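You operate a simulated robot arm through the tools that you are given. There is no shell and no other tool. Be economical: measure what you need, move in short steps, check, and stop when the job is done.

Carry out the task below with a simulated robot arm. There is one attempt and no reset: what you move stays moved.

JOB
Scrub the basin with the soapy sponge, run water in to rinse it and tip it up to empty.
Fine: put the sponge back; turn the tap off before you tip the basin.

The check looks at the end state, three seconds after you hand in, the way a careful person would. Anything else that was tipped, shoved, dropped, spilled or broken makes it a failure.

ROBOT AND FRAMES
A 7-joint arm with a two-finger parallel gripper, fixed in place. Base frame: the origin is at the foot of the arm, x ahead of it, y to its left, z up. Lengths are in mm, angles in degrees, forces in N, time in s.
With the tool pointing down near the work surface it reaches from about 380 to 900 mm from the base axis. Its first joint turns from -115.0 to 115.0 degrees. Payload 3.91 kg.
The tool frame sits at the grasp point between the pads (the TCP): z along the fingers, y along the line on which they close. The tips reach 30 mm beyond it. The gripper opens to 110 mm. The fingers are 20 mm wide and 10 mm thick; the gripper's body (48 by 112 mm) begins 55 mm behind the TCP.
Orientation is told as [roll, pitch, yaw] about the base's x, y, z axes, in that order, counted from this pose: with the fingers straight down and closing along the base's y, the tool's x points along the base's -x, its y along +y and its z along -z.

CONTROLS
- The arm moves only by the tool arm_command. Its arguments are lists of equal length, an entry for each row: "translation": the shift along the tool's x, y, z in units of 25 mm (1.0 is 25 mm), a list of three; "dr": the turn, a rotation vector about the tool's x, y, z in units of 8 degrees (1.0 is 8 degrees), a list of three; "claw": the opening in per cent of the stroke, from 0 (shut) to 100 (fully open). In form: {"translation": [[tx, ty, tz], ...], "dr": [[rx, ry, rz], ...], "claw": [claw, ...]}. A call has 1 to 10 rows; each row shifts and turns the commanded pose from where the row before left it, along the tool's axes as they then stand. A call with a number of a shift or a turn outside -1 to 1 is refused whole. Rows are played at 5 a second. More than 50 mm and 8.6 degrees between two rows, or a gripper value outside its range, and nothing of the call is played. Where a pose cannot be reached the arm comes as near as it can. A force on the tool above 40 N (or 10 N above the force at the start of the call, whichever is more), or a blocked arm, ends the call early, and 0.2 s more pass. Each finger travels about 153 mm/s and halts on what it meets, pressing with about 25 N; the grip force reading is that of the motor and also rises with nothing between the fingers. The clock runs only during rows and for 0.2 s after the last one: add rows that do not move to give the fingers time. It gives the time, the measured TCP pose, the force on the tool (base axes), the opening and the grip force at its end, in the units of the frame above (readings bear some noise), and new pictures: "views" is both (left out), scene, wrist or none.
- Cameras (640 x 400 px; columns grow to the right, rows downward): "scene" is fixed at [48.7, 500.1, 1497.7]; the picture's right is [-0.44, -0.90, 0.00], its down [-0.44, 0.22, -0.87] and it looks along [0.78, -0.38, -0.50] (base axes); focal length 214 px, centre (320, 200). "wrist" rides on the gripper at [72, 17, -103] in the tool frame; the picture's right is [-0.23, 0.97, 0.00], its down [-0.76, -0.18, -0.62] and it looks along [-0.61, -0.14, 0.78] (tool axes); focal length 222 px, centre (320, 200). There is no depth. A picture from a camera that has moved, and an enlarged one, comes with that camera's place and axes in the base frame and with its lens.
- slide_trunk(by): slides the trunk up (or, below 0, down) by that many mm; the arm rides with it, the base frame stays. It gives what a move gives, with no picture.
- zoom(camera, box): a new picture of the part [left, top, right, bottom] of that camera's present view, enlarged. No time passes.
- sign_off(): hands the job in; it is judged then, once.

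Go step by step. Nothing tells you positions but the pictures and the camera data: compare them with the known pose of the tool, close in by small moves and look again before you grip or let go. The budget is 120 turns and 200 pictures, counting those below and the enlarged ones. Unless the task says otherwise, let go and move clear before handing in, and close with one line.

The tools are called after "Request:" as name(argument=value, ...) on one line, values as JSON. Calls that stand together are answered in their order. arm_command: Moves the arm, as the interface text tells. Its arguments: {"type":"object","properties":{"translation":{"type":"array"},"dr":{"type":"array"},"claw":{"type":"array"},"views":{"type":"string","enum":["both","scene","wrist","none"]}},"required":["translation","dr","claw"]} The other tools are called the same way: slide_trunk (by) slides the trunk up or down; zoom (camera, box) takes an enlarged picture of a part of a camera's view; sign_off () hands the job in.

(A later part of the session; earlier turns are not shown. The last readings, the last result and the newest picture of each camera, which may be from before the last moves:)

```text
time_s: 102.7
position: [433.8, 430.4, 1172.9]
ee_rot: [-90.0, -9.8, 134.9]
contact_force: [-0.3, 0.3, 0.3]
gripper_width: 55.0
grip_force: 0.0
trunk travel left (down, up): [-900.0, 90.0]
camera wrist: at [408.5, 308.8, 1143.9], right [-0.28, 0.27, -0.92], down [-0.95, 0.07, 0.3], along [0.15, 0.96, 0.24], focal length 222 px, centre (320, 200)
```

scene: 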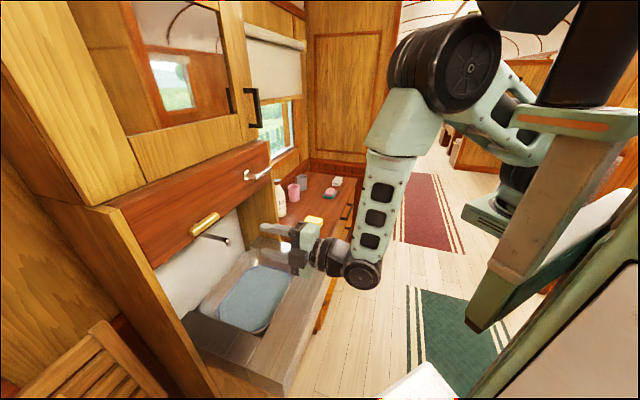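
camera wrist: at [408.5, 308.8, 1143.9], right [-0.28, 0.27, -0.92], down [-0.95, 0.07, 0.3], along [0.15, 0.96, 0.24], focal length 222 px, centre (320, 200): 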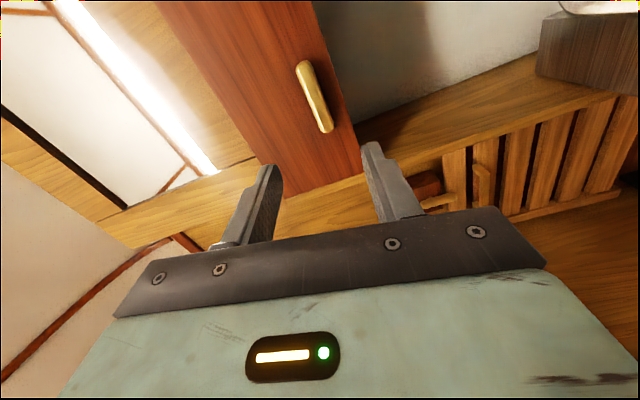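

The bar lies between the finger lines. I'll finish the roll and close in.

Request:
arm_command(translation=[[0, 0, 0], [0, 0, 0], [0, 0, 1], [0, 0, 1], [0, 0, 1], [0, 0, 1], [0, 0, 1], [0, 0, 1]], dr=[[0, 0, -0.6], [0, 0, -0.6], [0, 0, 0], [0, 0, 0], [0, 0, 0], [0, 0, 0], [0, 0, 0], [0, 0, 0]], claw=[50, 50, 50, 50, 50, 50, 50, 50])

Request:
zoom(camera="scene", box=[150, 150, 330, 340])

```text
time_s: 104.5
position: [542.9, 535.0, 1174.0]
ee_rot: [-90.0, -0.3, 134.9]
contact_force: [0.1, 0.1, -0.2]
gripper_width: 54.9
grip_force: 0.1
trunk travel left (down, up): [-900.0, 90.0]
camera wrist: at [519.2, 410.8, 1155.4], right [-0.16, 0.16, -0.97], down [-0.98, 0.1, 0.18], along [0.13, 0.98, 0.14], focal length 222 px, centre (320, 200)
```

scene: 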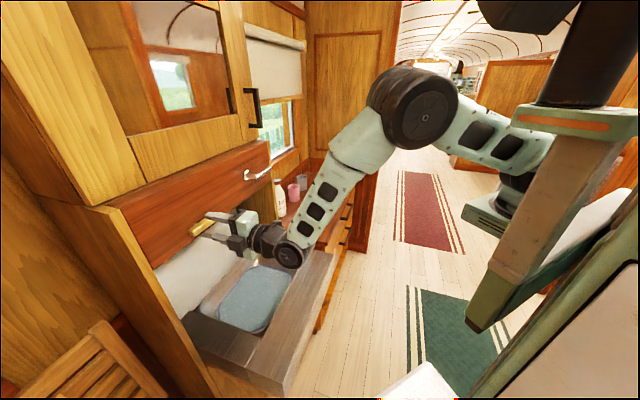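
wrist: 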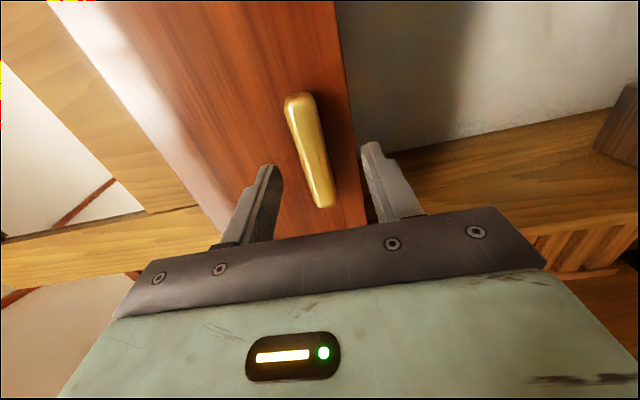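

```text
2.11 times, centred on (240, 245) of scene
camera zoom: at [48.7, 500.1, 1497.7], right [-0.44, -0.9, 0.0], down [-0.44, 0.22, -0.87], along [0.78, -0.38, -0.5], focal length 452 px, centre (488, 105)
```

zoom: 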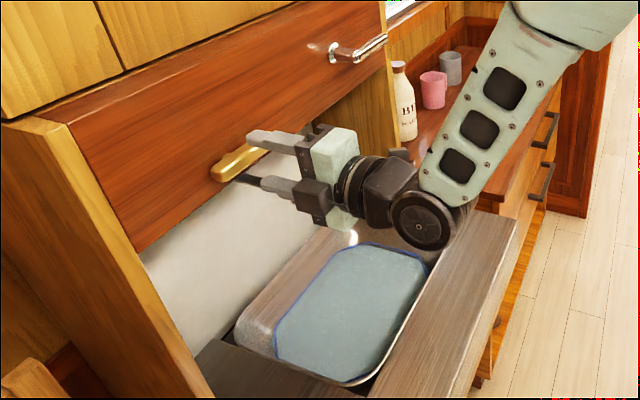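

The bar centre is at about n=813, z=1175. I'll advance 30 mm and close gently.

Request:
arm_command(translation=[[0, 0, 0.5], [0, 0, 0.4], [0, 0, 0.3], [0, 0, 0], [0, 0, 0], [0, 0, 0]], dr=[[0, 0, 0], [0, 0, 0], [0, 0, 0], [0, 0, 0], [0, 0, 0], [0, 0, 0]], claw=[50, 50, 50, 30, 10, 10])

Request:
zoom(camera="scene", box=[150, 150, 330, 340])

```text
time_s: 105.9
position: [561.8, 556.7, 1177.7]
ee_rot: [-90.4, -0.4, 134.9]
contact_force: [-15.1, -19.0, 23.8]
gripper_width: 20.8
grip_force: 45.0
trunk travel left (down, up): [-900.0, 90.0]
camera wrist: at [537.6, 431.6, 1158.0], right [-0.16, 0.17, -0.97], down [-0.98, 0.1, 0.18], along [0.12, 0.98, 0.15], focal length 222 px, centre (320, 200)
```

scene: 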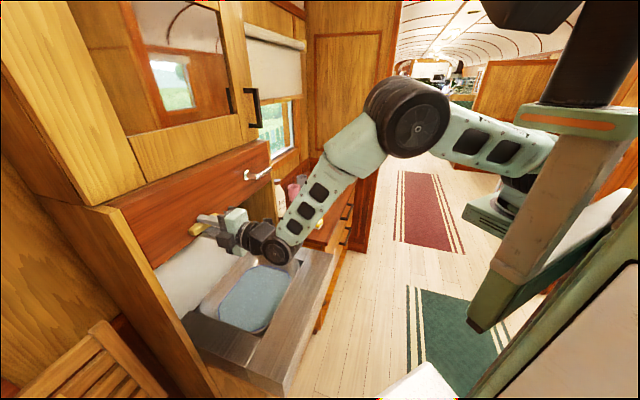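
wrist: 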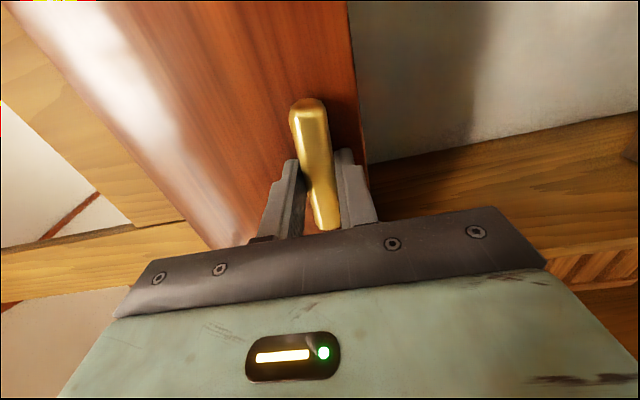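

```text
2.11 times, centred on (240, 245) of scene
camera zoom: at [48.7, 500.1, 1497.7], right [-0.44, -0.9, 0.0], down [-0.44, 0.22, -0.87], along [0.78, -0.38, -0.5], focal length 452 px, centre (488, 105)
```

zoom: 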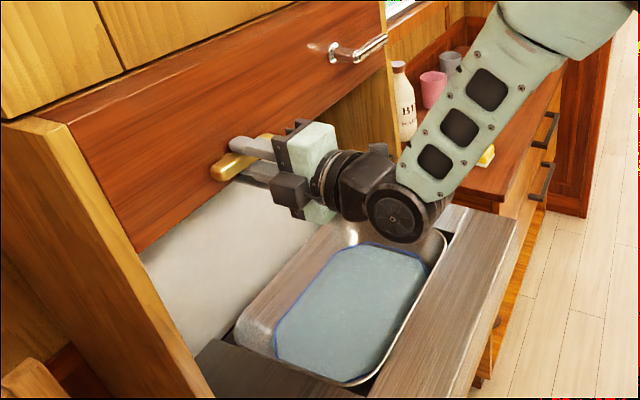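

The bar is gripped, with some residual push of about 24 N back and up. I'll ease that, then test a gentle downward motion.

Request:
arm_command(translation=[[0, 0.1, -0.1], [0, 0, 0]], dr=[[0, 0, 0], [0, 0, 0]], claw=[10, 10], views="none")

Request:
arm_command(translation=[[0, -0.2, 0], [0, -0.2, 0], [0, -0.1, 0]], dr=[[0, 0, 0], [0, 0, 0], [0, 0, 0]], claw=[10, 10, 10], views="scene")

```text
time_s: 106.5
position: [561.2, 556.5, 1176.9]
ee_rot: [-90.7, -0.4, 135.0]
contact_force: [1.0, 6.5, 36.3]
gripper_width: 20.7
grip_force: 45.3
trunk travel left (down, up): [-900.0, 90.0]
```

```text
time_s: 107.3
position: [559.9, 554.9, 1178.7]
ee_rot: [-89.4, -0.2, 134.9]
contact_force: [7.3, 3.1, -8.2]
gripper_width: 19.9
grip_force: 44.9
trunk travel left (down, up): [-900.0, 90.0]
```

scene: 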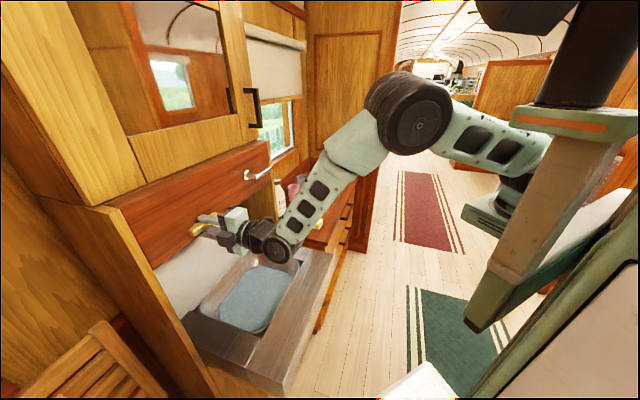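

Tool +y is actually downward, so about 36 N of downward push did not move the bar. I'll try pulling it out, towards the robot.

Request:
arm_command(translation=[[0, 0.1, -0.3], [0, 0, -0.3], [0, 0, -0.3]], dr=[[0, 0, 0], [0, 0, 0], [0, 0, 0]], claw=[10, 10, 10], views="scene")

```text
time_s: 108.1
position: [544.8, 539.9, 1178.8]
ee_rot: [-89.6, -0.2, 135.0]
contact_force: [2.8, 4.6, -19.3]
gripper_width: 20.9
grip_force: 9.9
trunk travel left (down, up): [-900.0, 90.0]
```

scene: 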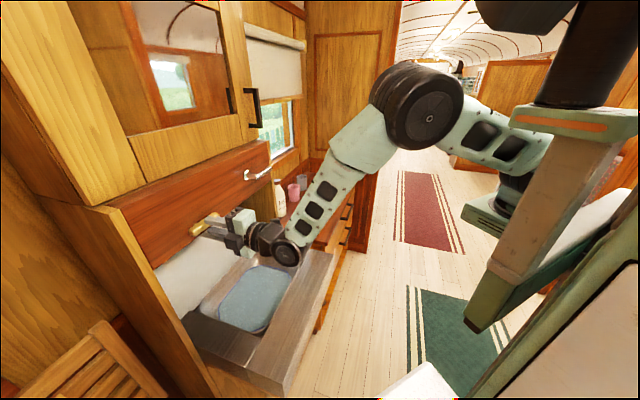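

Request:
zoom(camera="scene", box=[160, 190, 280, 280])

Request:
zoom(camera="wrist", box=[200, 50, 440, 250])

```text
4.44 times, centred on (220, 235) of scene
camera zoom: at [48.7, 500.1, 1497.7], right [-0.44, -0.9, 0.0], down [-0.44, 0.22, -0.87], along [0.78, -0.38, -0.5], focal length 953 px, centre (764, 44)
```

zoom: 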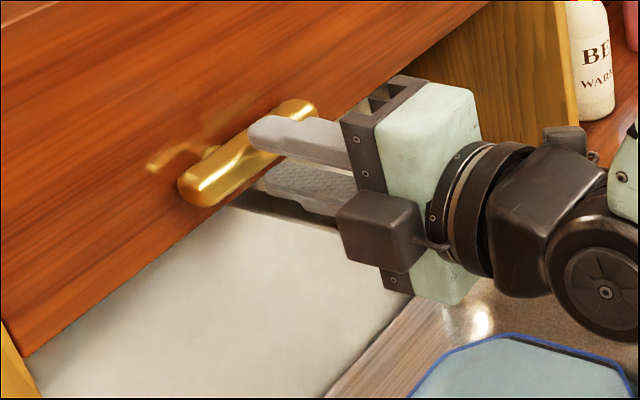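

```text
2.00 times, centred on (320, 150) of wrist
camera zoom: at [520.7, 415.6, 1161.5], right [-0.17, 0.16, -0.97], down [-0.98, 0.1, 0.19], along [0.12, 0.98, 0.14], focal length 444 px, centre (320, 300)
```

zoom: 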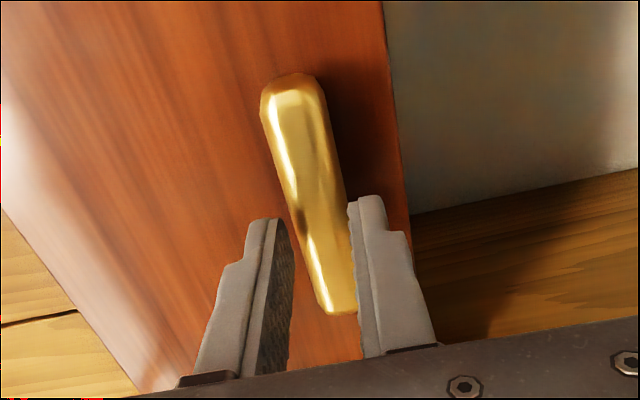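

The fingers slipped off the bar, so it doesn't pull out. Next I'll try turning it: re-grip and twist about the stem.

Request:
arm_command(translation=[[0, 0, 0], [0, 0, 0], [0, 0.05, 0.4], [0, 0, 0.4], [0, 0, 0], [0, 0, 0], [0, 0, 0]], dr=[[0, 0, 0], [0, 0, 0], [0, 0, 0], [0, 0, 0], [0, 0, 0], [0, 0, 0], [0, 0, 0]], claw=[40, 40, 40, 40, 20, 10, 10], views="none")

Request:
arm_command(translation=[[0, 0, 0], [0, 0, 0]], dr=[[0, 0, 0.7], [0, 0, 0.7]], claw=[10, 10], views="both")

```text
time_s: 109.7
position: [559.5, 554.8, 1177.6]
ee_rot: [-89.7, -0.3, 135.0]
contact_force: [-1.9, -1.5, -19.5]
gripper_width: 19.8
grip_force: 44.7
trunk travel left (down, up): [-900.0, 90.0]
```

```text
time_s: 110.3
position: [559.1, 554.3, 1176.0]
ee_rot: [-89.5, -11.5, 134.9]
contact_force: [-3.4, -3.0, -31.5]
gripper_width: 19.6
grip_force: 45.1
trunk travel left (down, up): [-900.0, 90.0]
camera wrist: at [531.6, 432.4, 1144.8], right [-0.3, 0.29, -0.91], down [-0.94, 0.07, 0.33], along [0.15, 0.96, 0.25], focal length 222 px, centre (320, 200)
```

scene: 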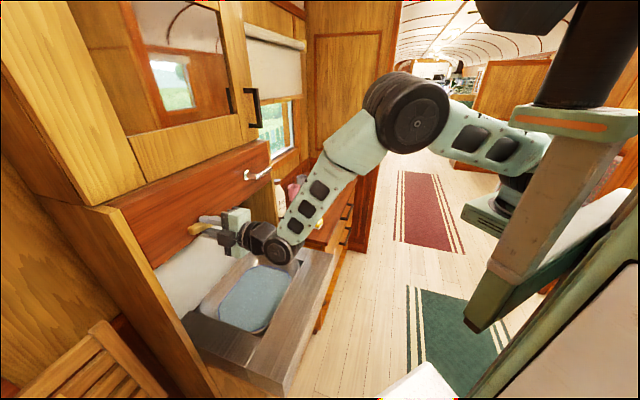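
wrist: 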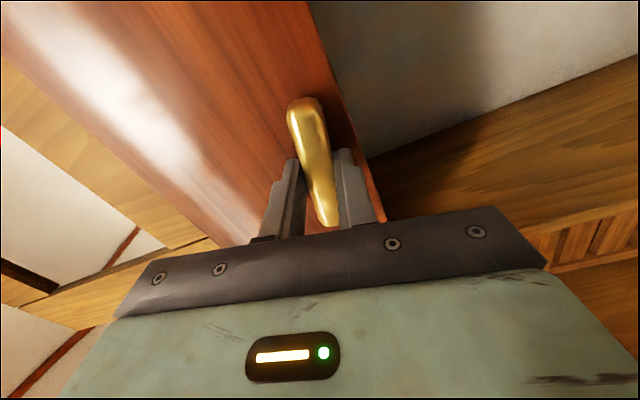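

The bar turned with the hand by 11°, clockwise as seen facing the panel. I'll check whether the basin responded.

Request:
zoom(camera="scene", box=[150, 190, 330, 340])

```text
2.67 times, centred on (240, 265) of scene
camera zoom: at [48.7, 500.1, 1497.7], right [-0.44, -0.9, 0.0], down [-0.44, 0.22, -0.87], along [0.78, -0.38, -0.5], focal length 572 px, centre (533, 27)
```

zoom: 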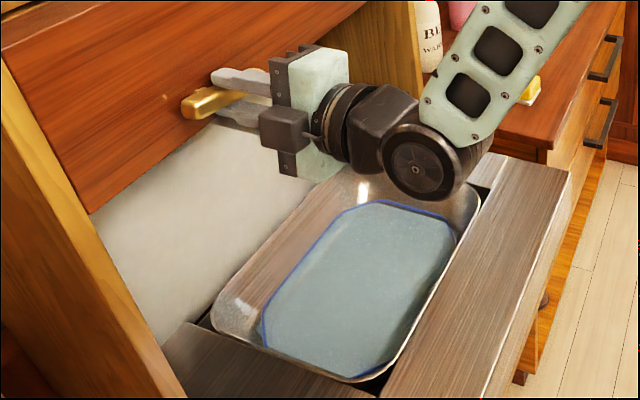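

No clear basin response yet. I'll ease the vertical load and turn further.

Request:
arm_command(translation=[[0, 0.2, 0], [0, 0, 0], [0, 0, 0], [0, 0, 0]], dr=[[0, 0, 0.8], [0, 0, 0.8], [0, 0, 0.8], [0, 0, 0.8]], claw=[10, 10, 10, 10])

Request:
zoom(camera="scene", box=[150, 190, 330, 340])

```text
time_s: 111.3
position: [557.2, 554.7, 1169.5]
ee_rot: [-89.2, -36.9, 134.6]
contact_force: [-7.7, 2.5, -35.8]
gripper_width: 19.9
grip_force: 44.8
trunk travel left (down, up): [-900.0, 90.0]
camera wrist: at [515.7, 448.0, 1113.2], right [-0.55, 0.54, -0.64], down [-0.79, -0.08, 0.61], along [0.27, 0.84, 0.47], focal length 222 px, centre (320, 200)
```

scene: 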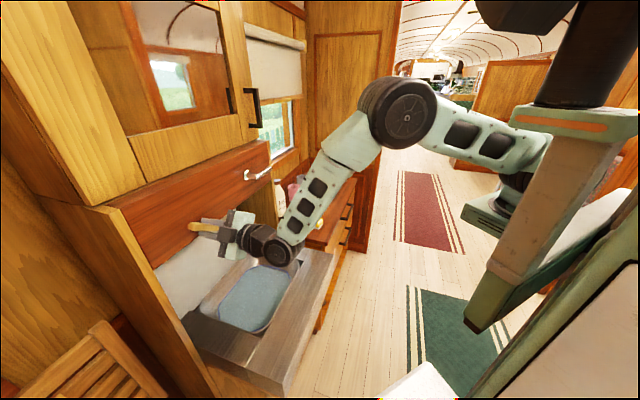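
wrist: 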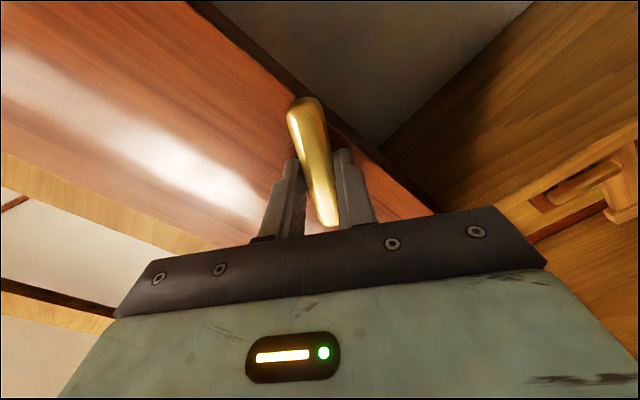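

```text
2.67 times, centred on (240, 265) of scene
camera zoom: at [48.7, 500.1, 1497.7], right [-0.44, -0.9, 0.0], down [-0.44, 0.22, -0.87], along [0.78, -0.38, -0.5], focal length 572 px, centre (533, 27)
```

zoom: 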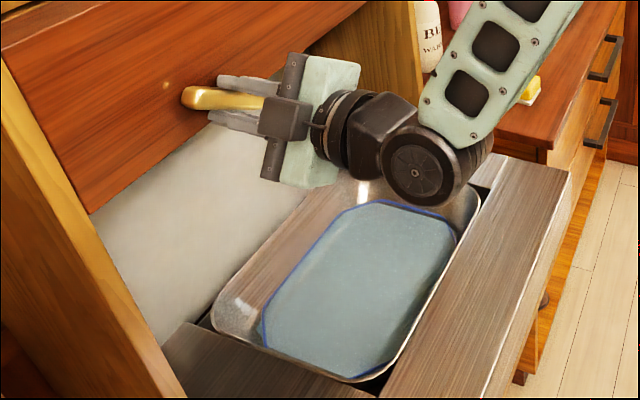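

The lever turns about a pivot near its left end. I'll relieve the load and follow the arc further round.

Request:
arm_command(translation=[[0, 0.35, 0], [0, 0.17, 0], [0, 0.17, 0], [0, 0.17, 0], [0, 0.17, 0]], dr=[[0, 0, 0], [0, 0, 0.9], [0, 0, 0.9], [0, 0, 0.9], [0, 0, 0.9]], claw=[10, 10, 10, 10, 10])

Request:
zoom(camera="scene", box=[150, 190, 330, 340])

```text
time_s: 112.4
position: [553.6, 561.2, 1165.3]
ee_rot: [-92.1, -60.3, 135.8]
contact_force: [0.4, -24.2, 16.2]
gripper_width: 19.0
grip_force: 45.5
trunk travel left (down, up): [-900.0, 90.0]
stopped in row 5: the force on the tool passed its limit (the readings are from after the stop); the commanded pose is now the measured one
camera wrist: at [493.7, 473.9, 1092.7], right [-0.66, 0.69, -0.28], down [-0.61, -0.28, 0.74], along [0.43, 0.66, 0.61], focal length 222 px, centre (320, 200)
```

scene: 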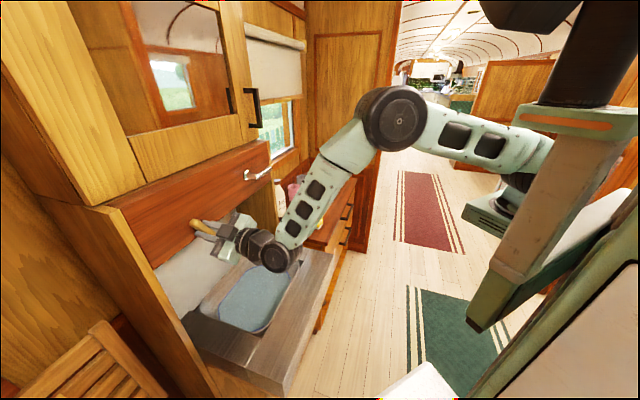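
wrist: 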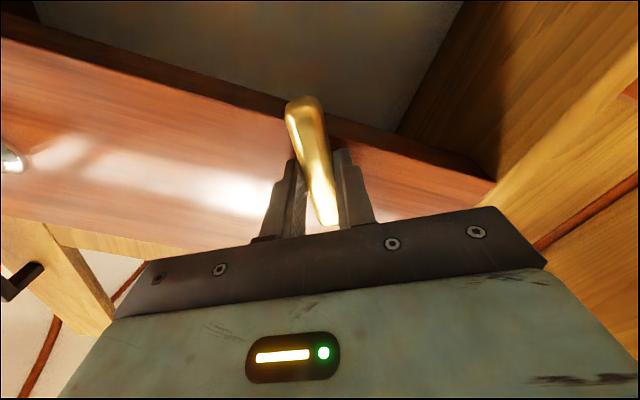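

```text
2.67 times, centred on (240, 265) of scene
camera zoom: at [48.7, 500.1, 1497.7], right [-0.44, -0.9, 0.0], down [-0.44, 0.22, -0.87], along [0.78, -0.38, -0.5], focal length 572 px, centre (533, 27)
```

zoom: 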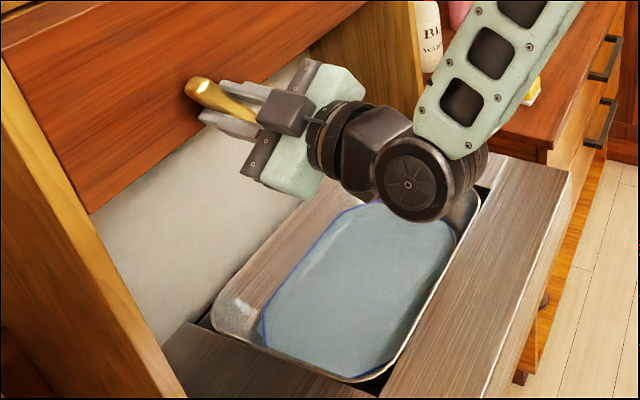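

The bar is now about 60° round and the basin hasn't moved. I'll relieve the load and continue towards 90° about a pivot roughly 16 mm away.

Request:
arm_command(translation=[[0, -0.2, -0.1], [0, 0.09, 0], [0, 0.09, 0], [0, 0.09, 0]], dr=[[0, 0, 0], [0, 0, 0.9], [0, 0, 0.9], [0, 0, 0.9]], claw=[10, 10, 10, 10])

Request:
zoom(camera="scene", box=[150, 190, 330, 340])

```text
time_s: 113.4
position: [550.1, 563.3, 1165.5]
ee_rot: [-96.7, -81.9, 140.9]
contact_force: [16.2, 16.2, 12.3]
gripper_width: 20.1
grip_force: 45.5
trunk travel left (down, up): [-900.0, 90.0]
camera wrist: at [471.5, 496.5, 1088.8], right [-0.7, 0.71, 0.09], down [-0.41, -0.49, 0.77], along [0.59, 0.5, 0.63], focal length 222 px, centre (320, 200)
```

scene: 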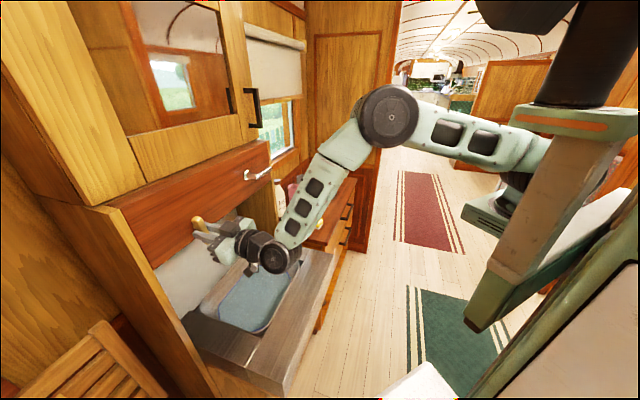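
wrist: 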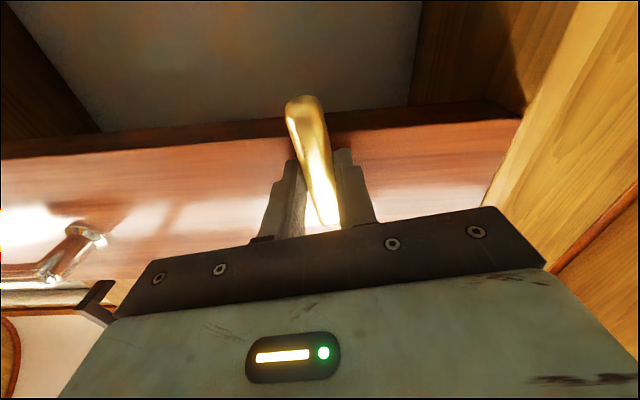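

```text
2.67 times, centred on (240, 265) of scene
camera zoom: at [48.7, 500.1, 1497.7], right [-0.44, -0.9, 0.0], down [-0.44, 0.22, -0.87], along [0.78, -0.38, -0.5], focal length 572 px, centre (533, 27)
```

zoom: 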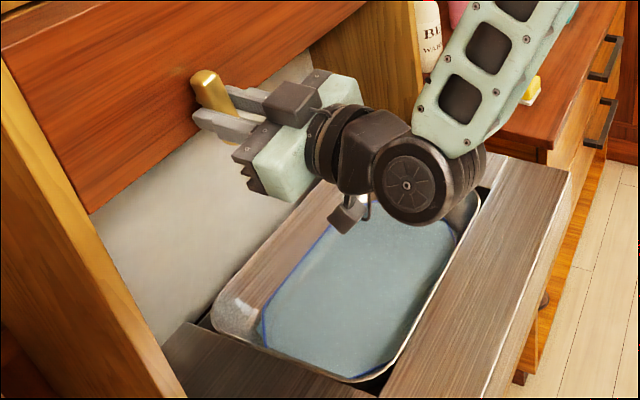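

The bar is nearly vertical now and the basin still hasn't moved, so it's a turn-catch that reaches below the panel to hold a raised basin. I'll return it to horizontal so it's out of the way, then work on lifting the basin.

Request:
arm_command(translation=[[0, -0.05, -0.1], [0, -0.09, 0], [0, -0.09, 0], [0, -0.09, 0], [0, -0.09, 0], [0, -0.09, 0]], dr=[[0, 0, -0.6], [0, 0, -0.95], [0, 0, -0.95], [0, 0, -0.95], [0, 0, -0.95], [0, 0, -0.95]], claw=[10, 10, 10, 10, 10, 10], views="none")

Request:
arm_command(translation=[[0, -0.09, 0], [0, -0.09, 0], [0, -0.09, 0], [0, -0.09, 0], [0, -0.09, 0]], dr=[[0, 0, -0.98], [0, 0, -0.98], [0, 0, -0.98], [0, 0, -0.98], [0, 0, -0.98]], claw=[10, 10, 10, 10, 10])

```text
time_s: 114.8
position: [555.7, 554.9, 1168.6]
ee_rot: [-91.0, -39.0, 134.9]
contact_force: [8.7, 23.2, 8.8]
gripper_width: 20.1
grip_force: 44.5
trunk travel left (down, up): [-900.0, 90.0]
```

```text
time_s: 116.0
position: [557.1, 551.9, 1178.4]
ee_rot: [-90.6, 0.3, 134.3]
contact_force: [-0.4, 21.5, 1.4]
gripper_width: 19.7
grip_force: 44.8
trunk travel left (down, up): [-900.0, 90.0]
camera wrist: at [532.5, 427.8, 1159.3], right [-0.15, 0.17, -0.97], down [-0.98, 0.11, 0.17], along [0.13, 0.98, 0.15], focal length 222 px, centre (320, 200)
```

scene: 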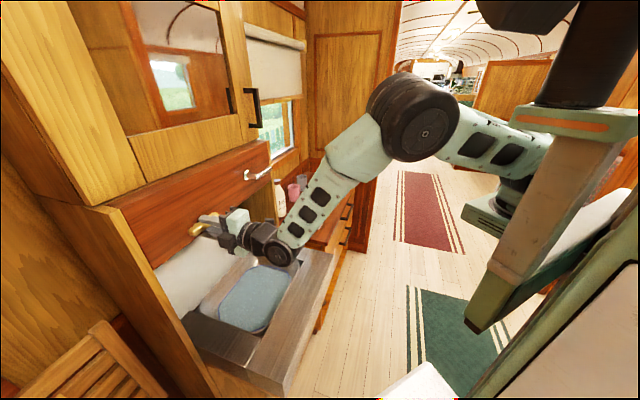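
wrist: 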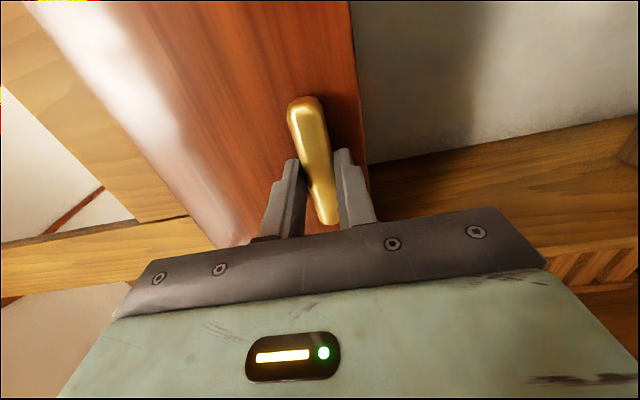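

The catch is back to horizontal. I'll release it and back out.

Request:
arm_command(translation=[[0, 0, 0], [0, 0, 0], [0, 0, -1], [0, 0, -1], [0, 0, -1], [0, 0, -1], [0, 0, -1], [0, 0, -1], [0, 0, -1]], dr=[[0, 0, 0], [0, 0, 0], [0, 0, 0], [0, 0, 0], [0, 0, 0], [0, 0, 0], [0, 0, 0], [0, 0, 0], [0, 0, 0]], claw=[50, 60, 60, 60, 60, 60, 60, 60, 60], views="none")

Request:
arm_command(translation=[[0, 0, 0], [0, 0, 0], [0, 0, 0], [0, 0, 0], [0, 0, 0], [0, 0, 0], [0, 0, 0], [0, 0, 0], [0, 0, 0], [0, 0, 0]], dr=[[0, 0, 1], [0, 0, 1], [0, 0, 1], [0, 0, 1], [0, 0, 1], [0, 0, 1], [0, 0, 1], [0, 0, 1], [0, 0, 1], [0, 0, 1]], claw=[60, 60, 60, 60, 60, 60, 60, 60, 60, 60], views="none")

Request:
arm_command(translation=[[0, 0, 0], [0, 0, 0], [0, 0, 0], [0, 0, 0], [0, 0, 0], [0, 0, 0], [0, 0, 0], [0, 0, 0]], dr=[[0, 0, 0.6], [0, 0, 0.65], [0, 1, 0], [0, 1, 0], [0, 1, 0], [0, 1, 0], [0, 1, 0], [0, 1, 0]], claw=[60, 60, 60, 60, 60, 60, 60, 60])

Request:
zoom(camera="scene", box=[150, 170, 330, 340])

```text
time_s: 118.0
position: [450.9, 410.9, 1144.2]
ee_rot: [-88.4, 2.7, 132.4]
contact_force: [0.2, -0.5, 0.1]
gripper_width: 65.9
grip_force: 0.1
trunk travel left (down, up): [-900.0, 90.0]
```

```text
time_s: 120.2
position: [432.0, 427.6, 1178.2]
ee_rot: [-94.3, -80.0, 138.7]
contact_force: [0.1, 0.2, -0.4]
gripper_width: 66.1
grip_force: 0.1
trunk travel left (down, up): [-900.0, 90.0]
```

```text
time_s: 122.0
position: [432.1, 428.5, 1177.0]
ee_rot: [-0.1, -42.6, 44.4]
contact_force: [0.6, 0.4, 0.1]
gripper_width: 66.0
grip_force: 0.0
trunk travel left (down, up): [-900.0, 90.0]
camera wrist: at [331.3, 353.9, 1203.2], right [-0.56, 0.81, 0.15], down [0.22, -0.03, 0.97], along [0.8, 0.58, -0.16], focal length 222 px, centre (320, 200)
```

scene: 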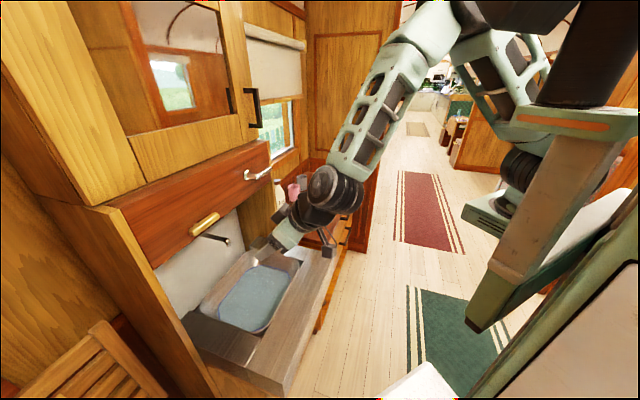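
wrist: 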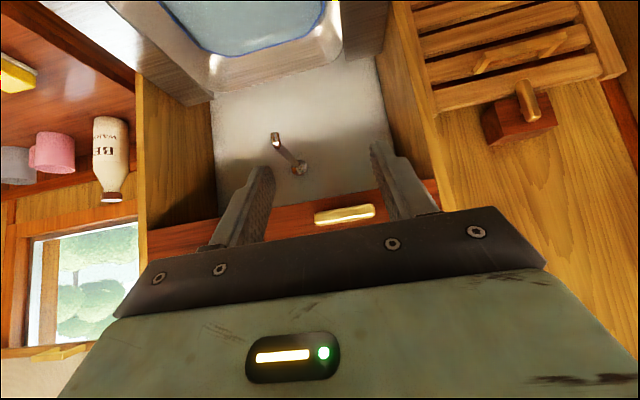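

```text
2.35 times, centred on (240, 255) of scene
camera zoom: at [48.7, 500.1, 1497.7], right [-0.44, -0.9, 0.0], down [-0.44, 0.22, -0.87], along [0.78, -0.38, -0.5], focal length 505 px, centre (508, 71)
```

zoom: 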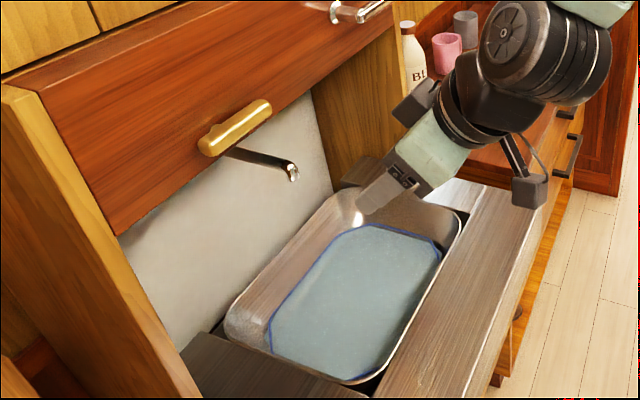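

I'll point the tool down again and lower it near the front-left basin corner for a close look at the gap.

Request:
arm_command(translation=[[0, 0, 0], [0, 0, 0], [0, 0, 0], [0, 0, 0], [0, 0, 0], [0, 0, 0]], dr=[[0, 1, 0], [0, 1, 0], [0, 1, 0], [0, 1, 0], [0, 1, 0], [0, 0.3, 0]], claw=[60, 60, 60, 60, 60, 60], views="none")

Request:
slide_trunk(by=-240)

Request:
arm_command(translation=[[0, 0.5, 0]], dr=[[0, 0, 0]], claw=[60], views="wrist")

```text
time_s: 123.4
position: [433.0, 426.6, 1177.9]
ee_rot: [-0.2, -0.2, 44.2]
contact_force: [0.5, -0.4, 0.6]
gripper_width: 65.8
grip_force: 0.3
trunk travel left (down, up): [-900.0, 90.0]
```

```text
time_s: 125.9
position: [433.5, 427.9, 936.1]
ee_rot: [-0.2, -0.4, 44.2]
contact_force: [-0.2, 0.5, -0.8]
gripper_width: 66.0
grip_force: 0.0
trunk travel left (down, up): [-660.0, 330.0]
```

```text
time_s: 126.3
position: [425.0, 436.9, 936.7]
ee_rot: [0.0, -0.4, 44.3]
contact_force: [-0.6, 0.2, -0.1]
gripper_width: 66.1
grip_force: 0.1
trunk travel left (down, up): [-660.0, 330.0]
camera wrist: at [359.6, 397.8, 1038.7], right [-0.52, 0.86, 0.0], down [0.67, 0.4, 0.63], along [0.54, 0.33, -0.78], focal length 222 px, centre (320, 200)
```

wrist: 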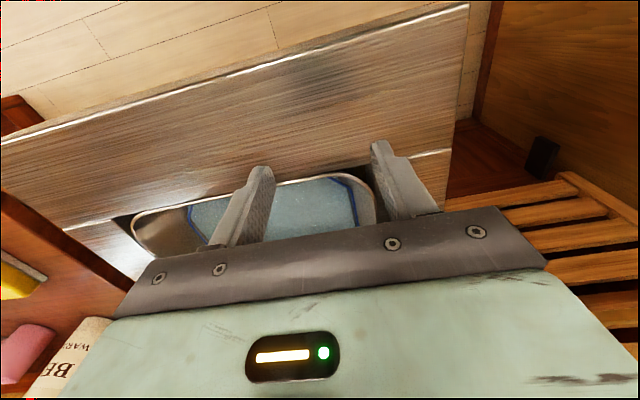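

Request:
zoom(camera="wrist", box=[260, 120, 440, 230])

```text
3.56 times, centred on (350, 175) of wrist
camera zoom: at [359.6, 397.8, 1038.7], right [-0.52, 0.86, 0.0], down [0.67, 0.4, 0.63], along [0.54, 0.33, -0.78], focal length 790 px, centre (213, 289)
```

zoom: 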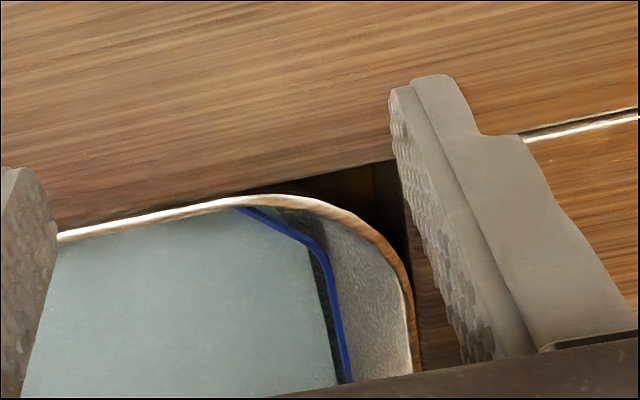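

The open finger hides part of the corner. I'll close the fingers, shift aside and look again.

Request:
arm_command(translation=[[0, -0.8, 0], [0, -0.8, 0.5], [0, 0, 0.5], [0, 0, 0]], dr=[[0, 0, 0], [0, 0, 0], [0, 0, 0], [0, 0, 0]], claw=[0, 0, 0, 0], views="none")

Request:
zoom(camera="wrist", box=[330, 90, 490, 190])

Request:
zoom(camera="wrist", box=[100, 100, 330, 240])

```text
time_s: 127.3
position: [452.4, 407.1, 912.8]
ee_rot: [-0.1, -0.4, 44.3]
contact_force: [0.1, -0.7, -0.2]
gripper_width: 0.1
grip_force: 25.3
trunk travel left (down, up): [-660.0, 330.0]
```

```text
4.00 times, centred on (410, 140) of wrist
camera zoom: at [386.8, 368.9, 1014.0], right [-0.52, 0.86, 0.0], down [0.67, 0.4, 0.63], along [0.54, 0.33, -0.78], focal length 888 px, centre (-40, 440)
```

zoom: 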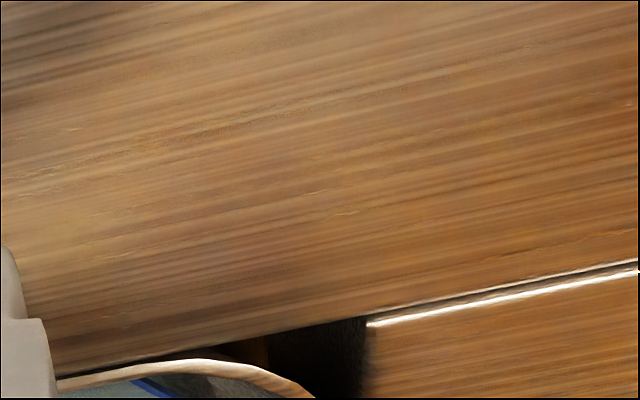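

```text
2.78 times, centred on (215, 170) of wrist
camera zoom: at [386.8, 368.9, 1014.0], right [-0.52, 0.86, 0.0], down [0.67, 0.4, 0.63], along [0.54, 0.33, -0.78], focal length 618 px, centre (612, 284)
```

zoom: 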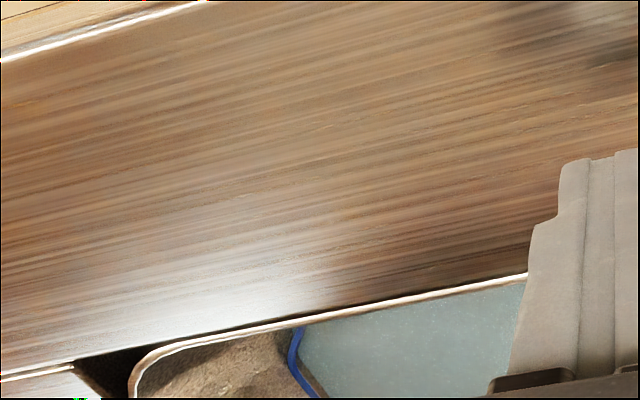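

The slab corner is at (428,499.5) and the rim's corner arc passes x≈449 there, leaving a 21 mm diagonal gap. I'll set the gripper diagonal (closing along base x) and tilt it so only the fingertip's lower corner enters the gap to pinch the rim.

Request:
arm_command(translation=[[0, 0, -1], [0, 0, -1], [0, 0, 0], [0, 0, 0], [0, 0, 0], [0, 0, 0], [0, 0, 0], [0, 0, 0]], dr=[[0, 0, 0], [0, 0, 0], [0, 0, -0.95], [0, 0, -0.95], [0, 0, -0.95], [0, 0, -0.95], [0, 0, -0.95], [0, 0, -0.95]], claw=[36, 36, 36, 36, 36, 36, 36, 36], views="none")

Request:
arm_command(translation=[[0, 0, 0], [0, 0, 0], [0, 0, 0], [0, 0, 0], [0, 0, 0], [-1, 0, 0], [-0.8, -0.3, 0]], dr=[[0, -0.88, 0], [0, -0.88, 0], [0, -0.88, 0], [0, -0.88, 0], [0, -0.88, 0], [0, 0, 0], [0, 0, 0]], claw=[36, 36, 36, 36, 36, 36, 36])

```text
time_s: 129.1
position: [453.6, 408.8, 961.3]
ee_rot: [-0.3, -0.1, 90.1]
contact_force: [0.7, 0.4, -0.6]
gripper_width: 39.7
grip_force: 0.0
trunk travel left (down, up): [-660.0, 330.0]
```

```text
time_s: 130.7
position: [459.2, 445.4, 986.7]
ee_rot: [-0.4, -35.4, 90.0]
contact_force: [0.6, 0.2, -0.2]
gripper_width: 39.7
grip_force: 0.1
trunk travel left (down, up): [-660.0, 330.0]
camera wrist: at [439.7, 326.5, 1029.0], right [-0.97, 0.19, 0.13], down [0.17, 0.26, 0.95], along [0.15, 0.95, -0.28], focal length 222 px, centre (320, 200)
```

scene: 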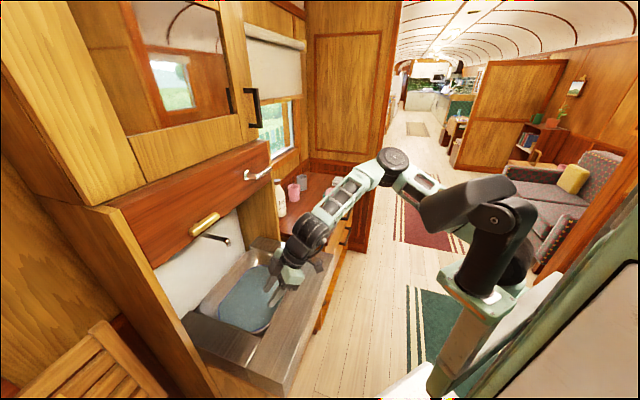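
wrist: 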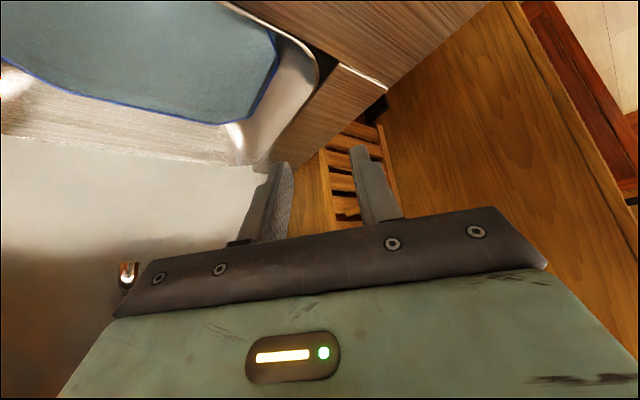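

The corner gap lies between the two fingers' lines. I'll approach to about 30 mm above it.

Request:
arm_command(translation=[[0.15, -0.07, 0.96], [0.15, -0.07, 0.96], [0.15, -0.07, 0.96], [0.15, -0.06, 0.95], [0, 0, 0]], dr=[[0, 0, 0], [0, 0, 0], [0, 0, 0], [0, 0, 0], [0, 0, 0]], claw=[36, 36, 36, 36, 36], views="wrist")

Request:
zoom(camera="scene", box=[190, 240, 310, 340])

```text
time_s: 131.9
position: [468.3, 489.0, 901.3]
ee_rot: [-0.4, -35.4, 90.1]
contact_force: [-0.2, 0.0, 0.4]
gripper_width: 39.7
grip_force: 0.1
trunk travel left (down, up): [-660.0, 330.0]
camera wrist: at [449.7, 370.4, 942.2], right [-0.97, 0.19, 0.13], down [0.17, 0.26, 0.95], along [0.15, 0.95, -0.29], focal length 222 px, centre (320, 200)
```

wrist: 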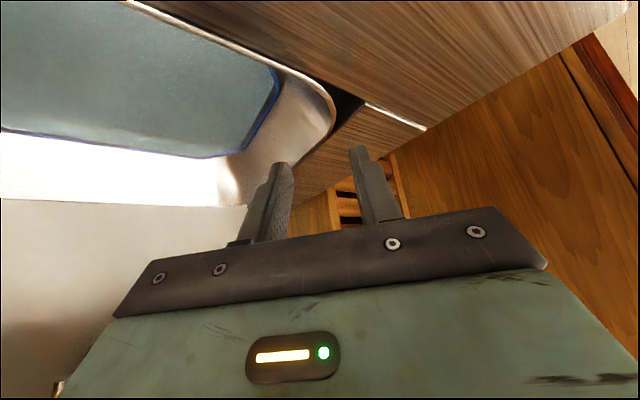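

```text
4.00 times, centred on (250, 290) of scene
camera zoom: at [48.7, 500.1, 1497.7], right [-0.44, -0.9, 0.0], down [-0.44, 0.22, -0.87], along [0.78, -0.38, -0.5], focal length 858 px, centre (600, -160)
```

zoom: 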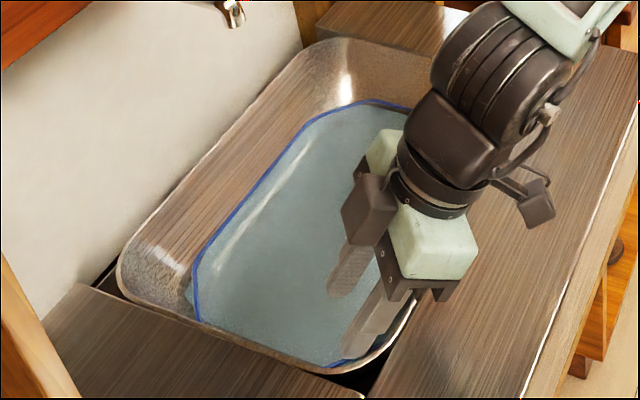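

The alignment looks good. I'll descend to slab level and check from both cameras.

Request:
arm_command(translation=[[0.28, 0.04, 0.33], [0.28, 0, 0.33], [0, 0, 0]], dr=[[0, 0, 0], [0, 0, 0], [0, 0, 0]], claw=[36, 36, 36], views="none")

Request:
zoom(camera="scene", box=[225, 270, 285, 330])

Request:
zoom(camera="wrist", box=[240, 70, 440, 230])

```text
time_s: 132.7
position: [466.7, 486.5, 878.5]
ee_rot: [-0.3, -35.4, 90.0]
contact_force: [0.0, -0.9, -0.3]
gripper_width: 39.6
grip_force: 0.0
trunk travel left (down, up): [-660.0, 330.0]
```

```text
6.67 times, centred on (255, 300) of scene
camera zoom: at [48.7, 500.1, 1497.7], right [-0.44, -0.9, 0.0], down [-0.44, 0.22, -0.87], along [0.78, -0.38, -0.5], focal length 1430 px, centre (753, -467)
```

zoom: 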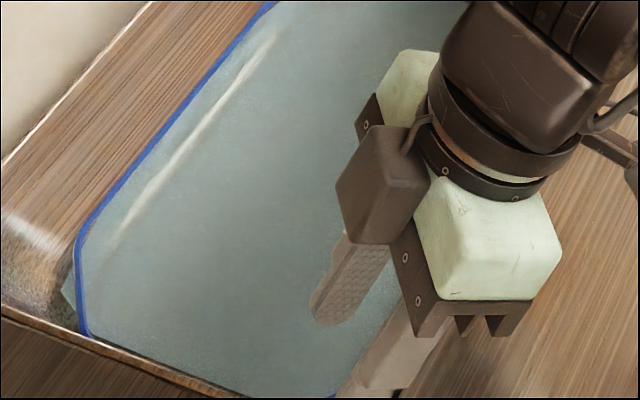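

```text
2.50 times, centred on (340, 150) of wrist
camera zoom: at [447.3, 367.8, 921.0], right [-0.97, 0.19, 0.13], down [0.17, 0.26, 0.95], along [0.15, 0.95, -0.29], focal length 555 px, centre (270, 325)
```

zoom: 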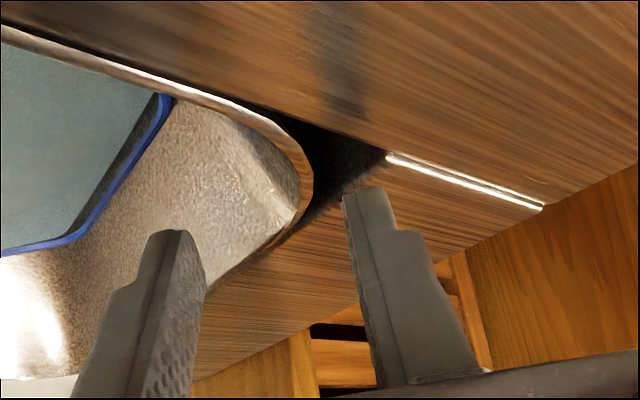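

Comparing the two views puts the slab and rim nearer z≈837, with the corner at about (430.6,507). I'll correct the position and lower to that level.

Request:
arm_command(translation=[[-0.07, -0.07, 0.28], [0, 0, 0.28], [0, 0, 0]], dr=[[0, 0, 0], [0, 0, 0], [0, 0, 0]], claw=[36, 36, 36], views="none")

Request:
zoom(camera="wrist", box=[240, 70, 440, 230])

```text
time_s: 133.5
position: [469.1, 493.2, 871.9]
ee_rot: [-0.4, -35.5, 90.0]
contact_force: [-0.1, -16.5, 20.1]
gripper_width: 39.4
grip_force: 0.0
trunk travel left (down, up): [-660.0, 330.0]
```

```text
2.50 times, centred on (340, 150) of wrist
camera zoom: at [449.4, 375.2, 912.8], right [-0.97, 0.19, 0.13], down [0.17, 0.26, 0.95], along [0.15, 0.95, -0.28], focal length 555 px, centre (270, 325)
```

zoom: 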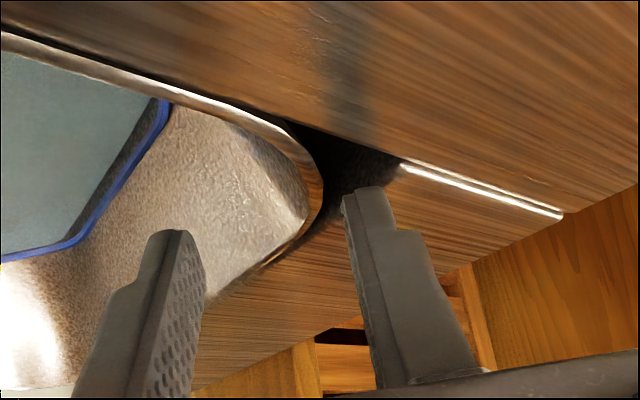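

The fingertip touched the left slab at about z=842. I'll shift 6 mm towards the robot and go down again in small steps.

Request:
arm_command(translation=[[0.15, 0, -0.2], [0.14, 0, 0.2], [0.12, 0, 0.16], [0, 0, 0]], dr=[[0, 0, 0], [0, 0, 0], [0, 0, 0], [0, 0, 0]], claw=[36, 36, 36, 36], views="none")

Request:
zoom(camera="wrist", box=[240, 70, 440, 230])

```text
time_s: 134.2
position: [468.6, 490.8, 869.4]
ee_rot: [-0.5, -36.2, 90.1]
contact_force: [0.4, -14.0, 17.5]
gripper_width: 39.1
grip_force: 0.0
trunk travel left (down, up): [-660.0, 330.0]
stopped in row 3: the force on the tool passed its limit (the readings are from after the stop); the commanded pose is now the measured one
```

```text
2.50 times, centred on (340, 150) of wrist
camera zoom: at [449.6, 371.5, 909.5], right [-0.97, 0.19, 0.13], down [0.17, 0.25, 0.95], along [0.15, 0.95, -0.27], focal length 555 px, centre (270, 325)
```

zoom: 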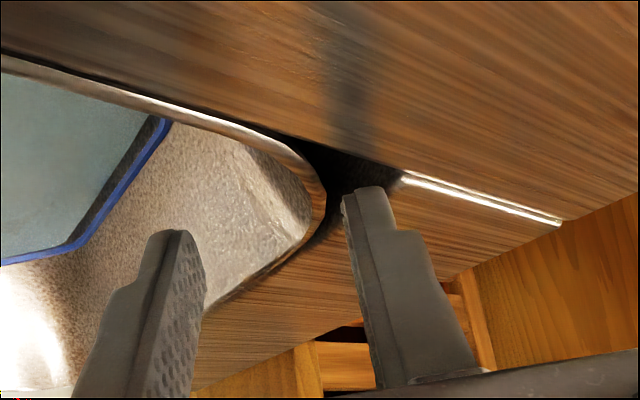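

Still touching the slab's edge. I'll shift a further 5 mm towards −y and 1.5 mm towards the basin.

Request:
arm_command(translation=[[0.05, -0.06, -0.2], [0.16, 0, -0.1], [0.12, 0, 0.17], [0.1, 0, 0.14], [0, 0, 0]], dr=[[0, 0, 0], [0, 0, 0], [0, 0, 0], [0, 0, 0], [0, 0, 0]], claw=[36, 36, 36, 36, 36], views="none")

Request:
zoom(camera="wrist", box=[240, 70, 440, 230])

```text
time_s: 135.1
position: [469.5, 484.2, 871.7]
ee_rot: [-0.5, -36.5, 90.1]
contact_force: [-0.7, -15.6, 17.9]
gripper_width: 39.7
grip_force: 0.1
trunk travel left (down, up): [-660.0, 330.0]
stopped in row 4: the force on the tool passed its limit (the readings are from after the stop); the commanded pose is now the measured one
```

```text
2.50 times, centred on (340, 150) of wrist
camera zoom: at [450.9, 364.1, 910.3], right [-0.97, 0.19, 0.13], down [0.17, 0.24, 0.96], along [0.15, 0.95, -0.26], focal length 555 px, centre (270, 325)
```

zoom: 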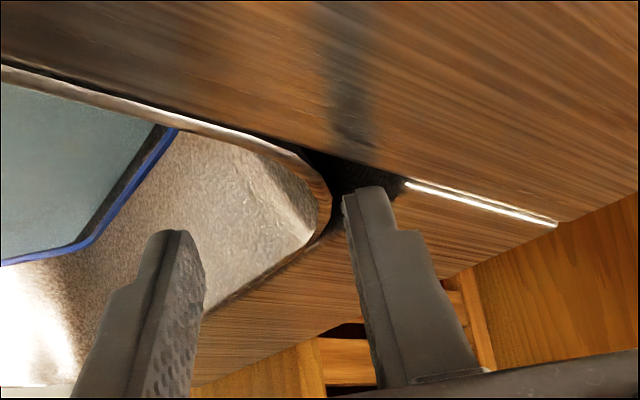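

The gap seems blocked at z≈841, so pinching this corner may not be the intended way. Before forcing anything, I'll look for other features: the dark knob under the front of the counter, and the counter's front.

Request:
zoom(camera="scene", box=[270, 240, 350, 340])

Request:
arm_command(translation=[[0, 0, -1], [0, 0, -1], [0.5, 0, -1], [1, 0, -1], [1, 0, -1], [1, 0, -1]], dr=[[0, 0, 0], [0, 0, 0], [0, 0, 0], [0, 0, 0], [0, 0, 0], [0, 0, 0]], claw=[0, 0, 0, 0, 0, 0], views="wrist")

```text
4.00 times, centred on (310, 290) of scene
camera zoom: at [48.7, 500.1, 1497.7], right [-0.44, -0.9, 0.0], down [-0.44, 0.22, -0.87], along [0.78, -0.38, -0.5], focal length 858 px, centre (360, -160)
```

zoom: 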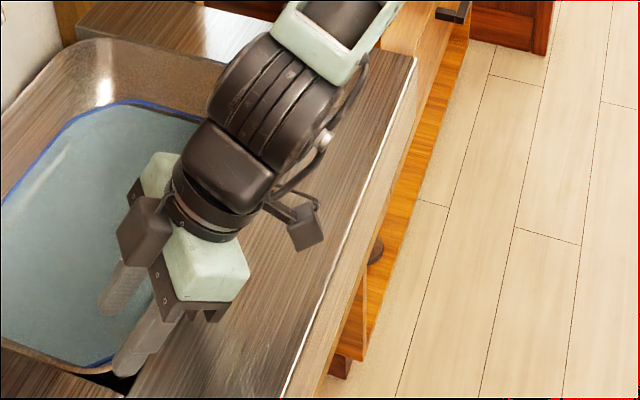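

```text
time_s: 136.5
position: [468.6, 323.9, 937.0]
ee_rot: [-0.4, -36.4, 90.1]
contact_force: [0.4, 0.9, -0.8]
gripper_width: 0.2
grip_force: 25.1
trunk travel left (down, up): [-660.0, 330.0]
camera wrist: at [449.4, 204.9, 976.5], right [-0.97, 0.19, 0.13], down [0.17, 0.24, 0.95], along [0.15, 0.95, -0.27], focal length 222 px, centre (320, 200)
```

wrist: 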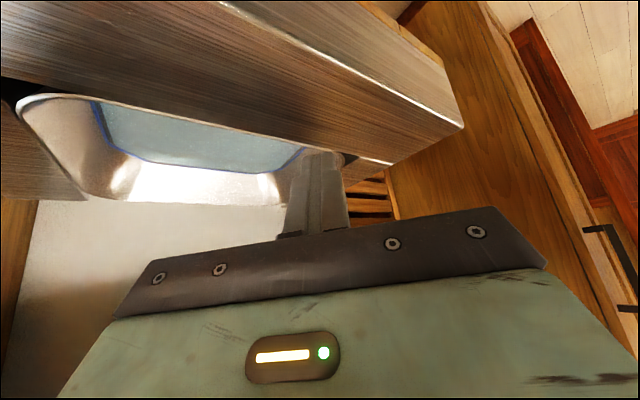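

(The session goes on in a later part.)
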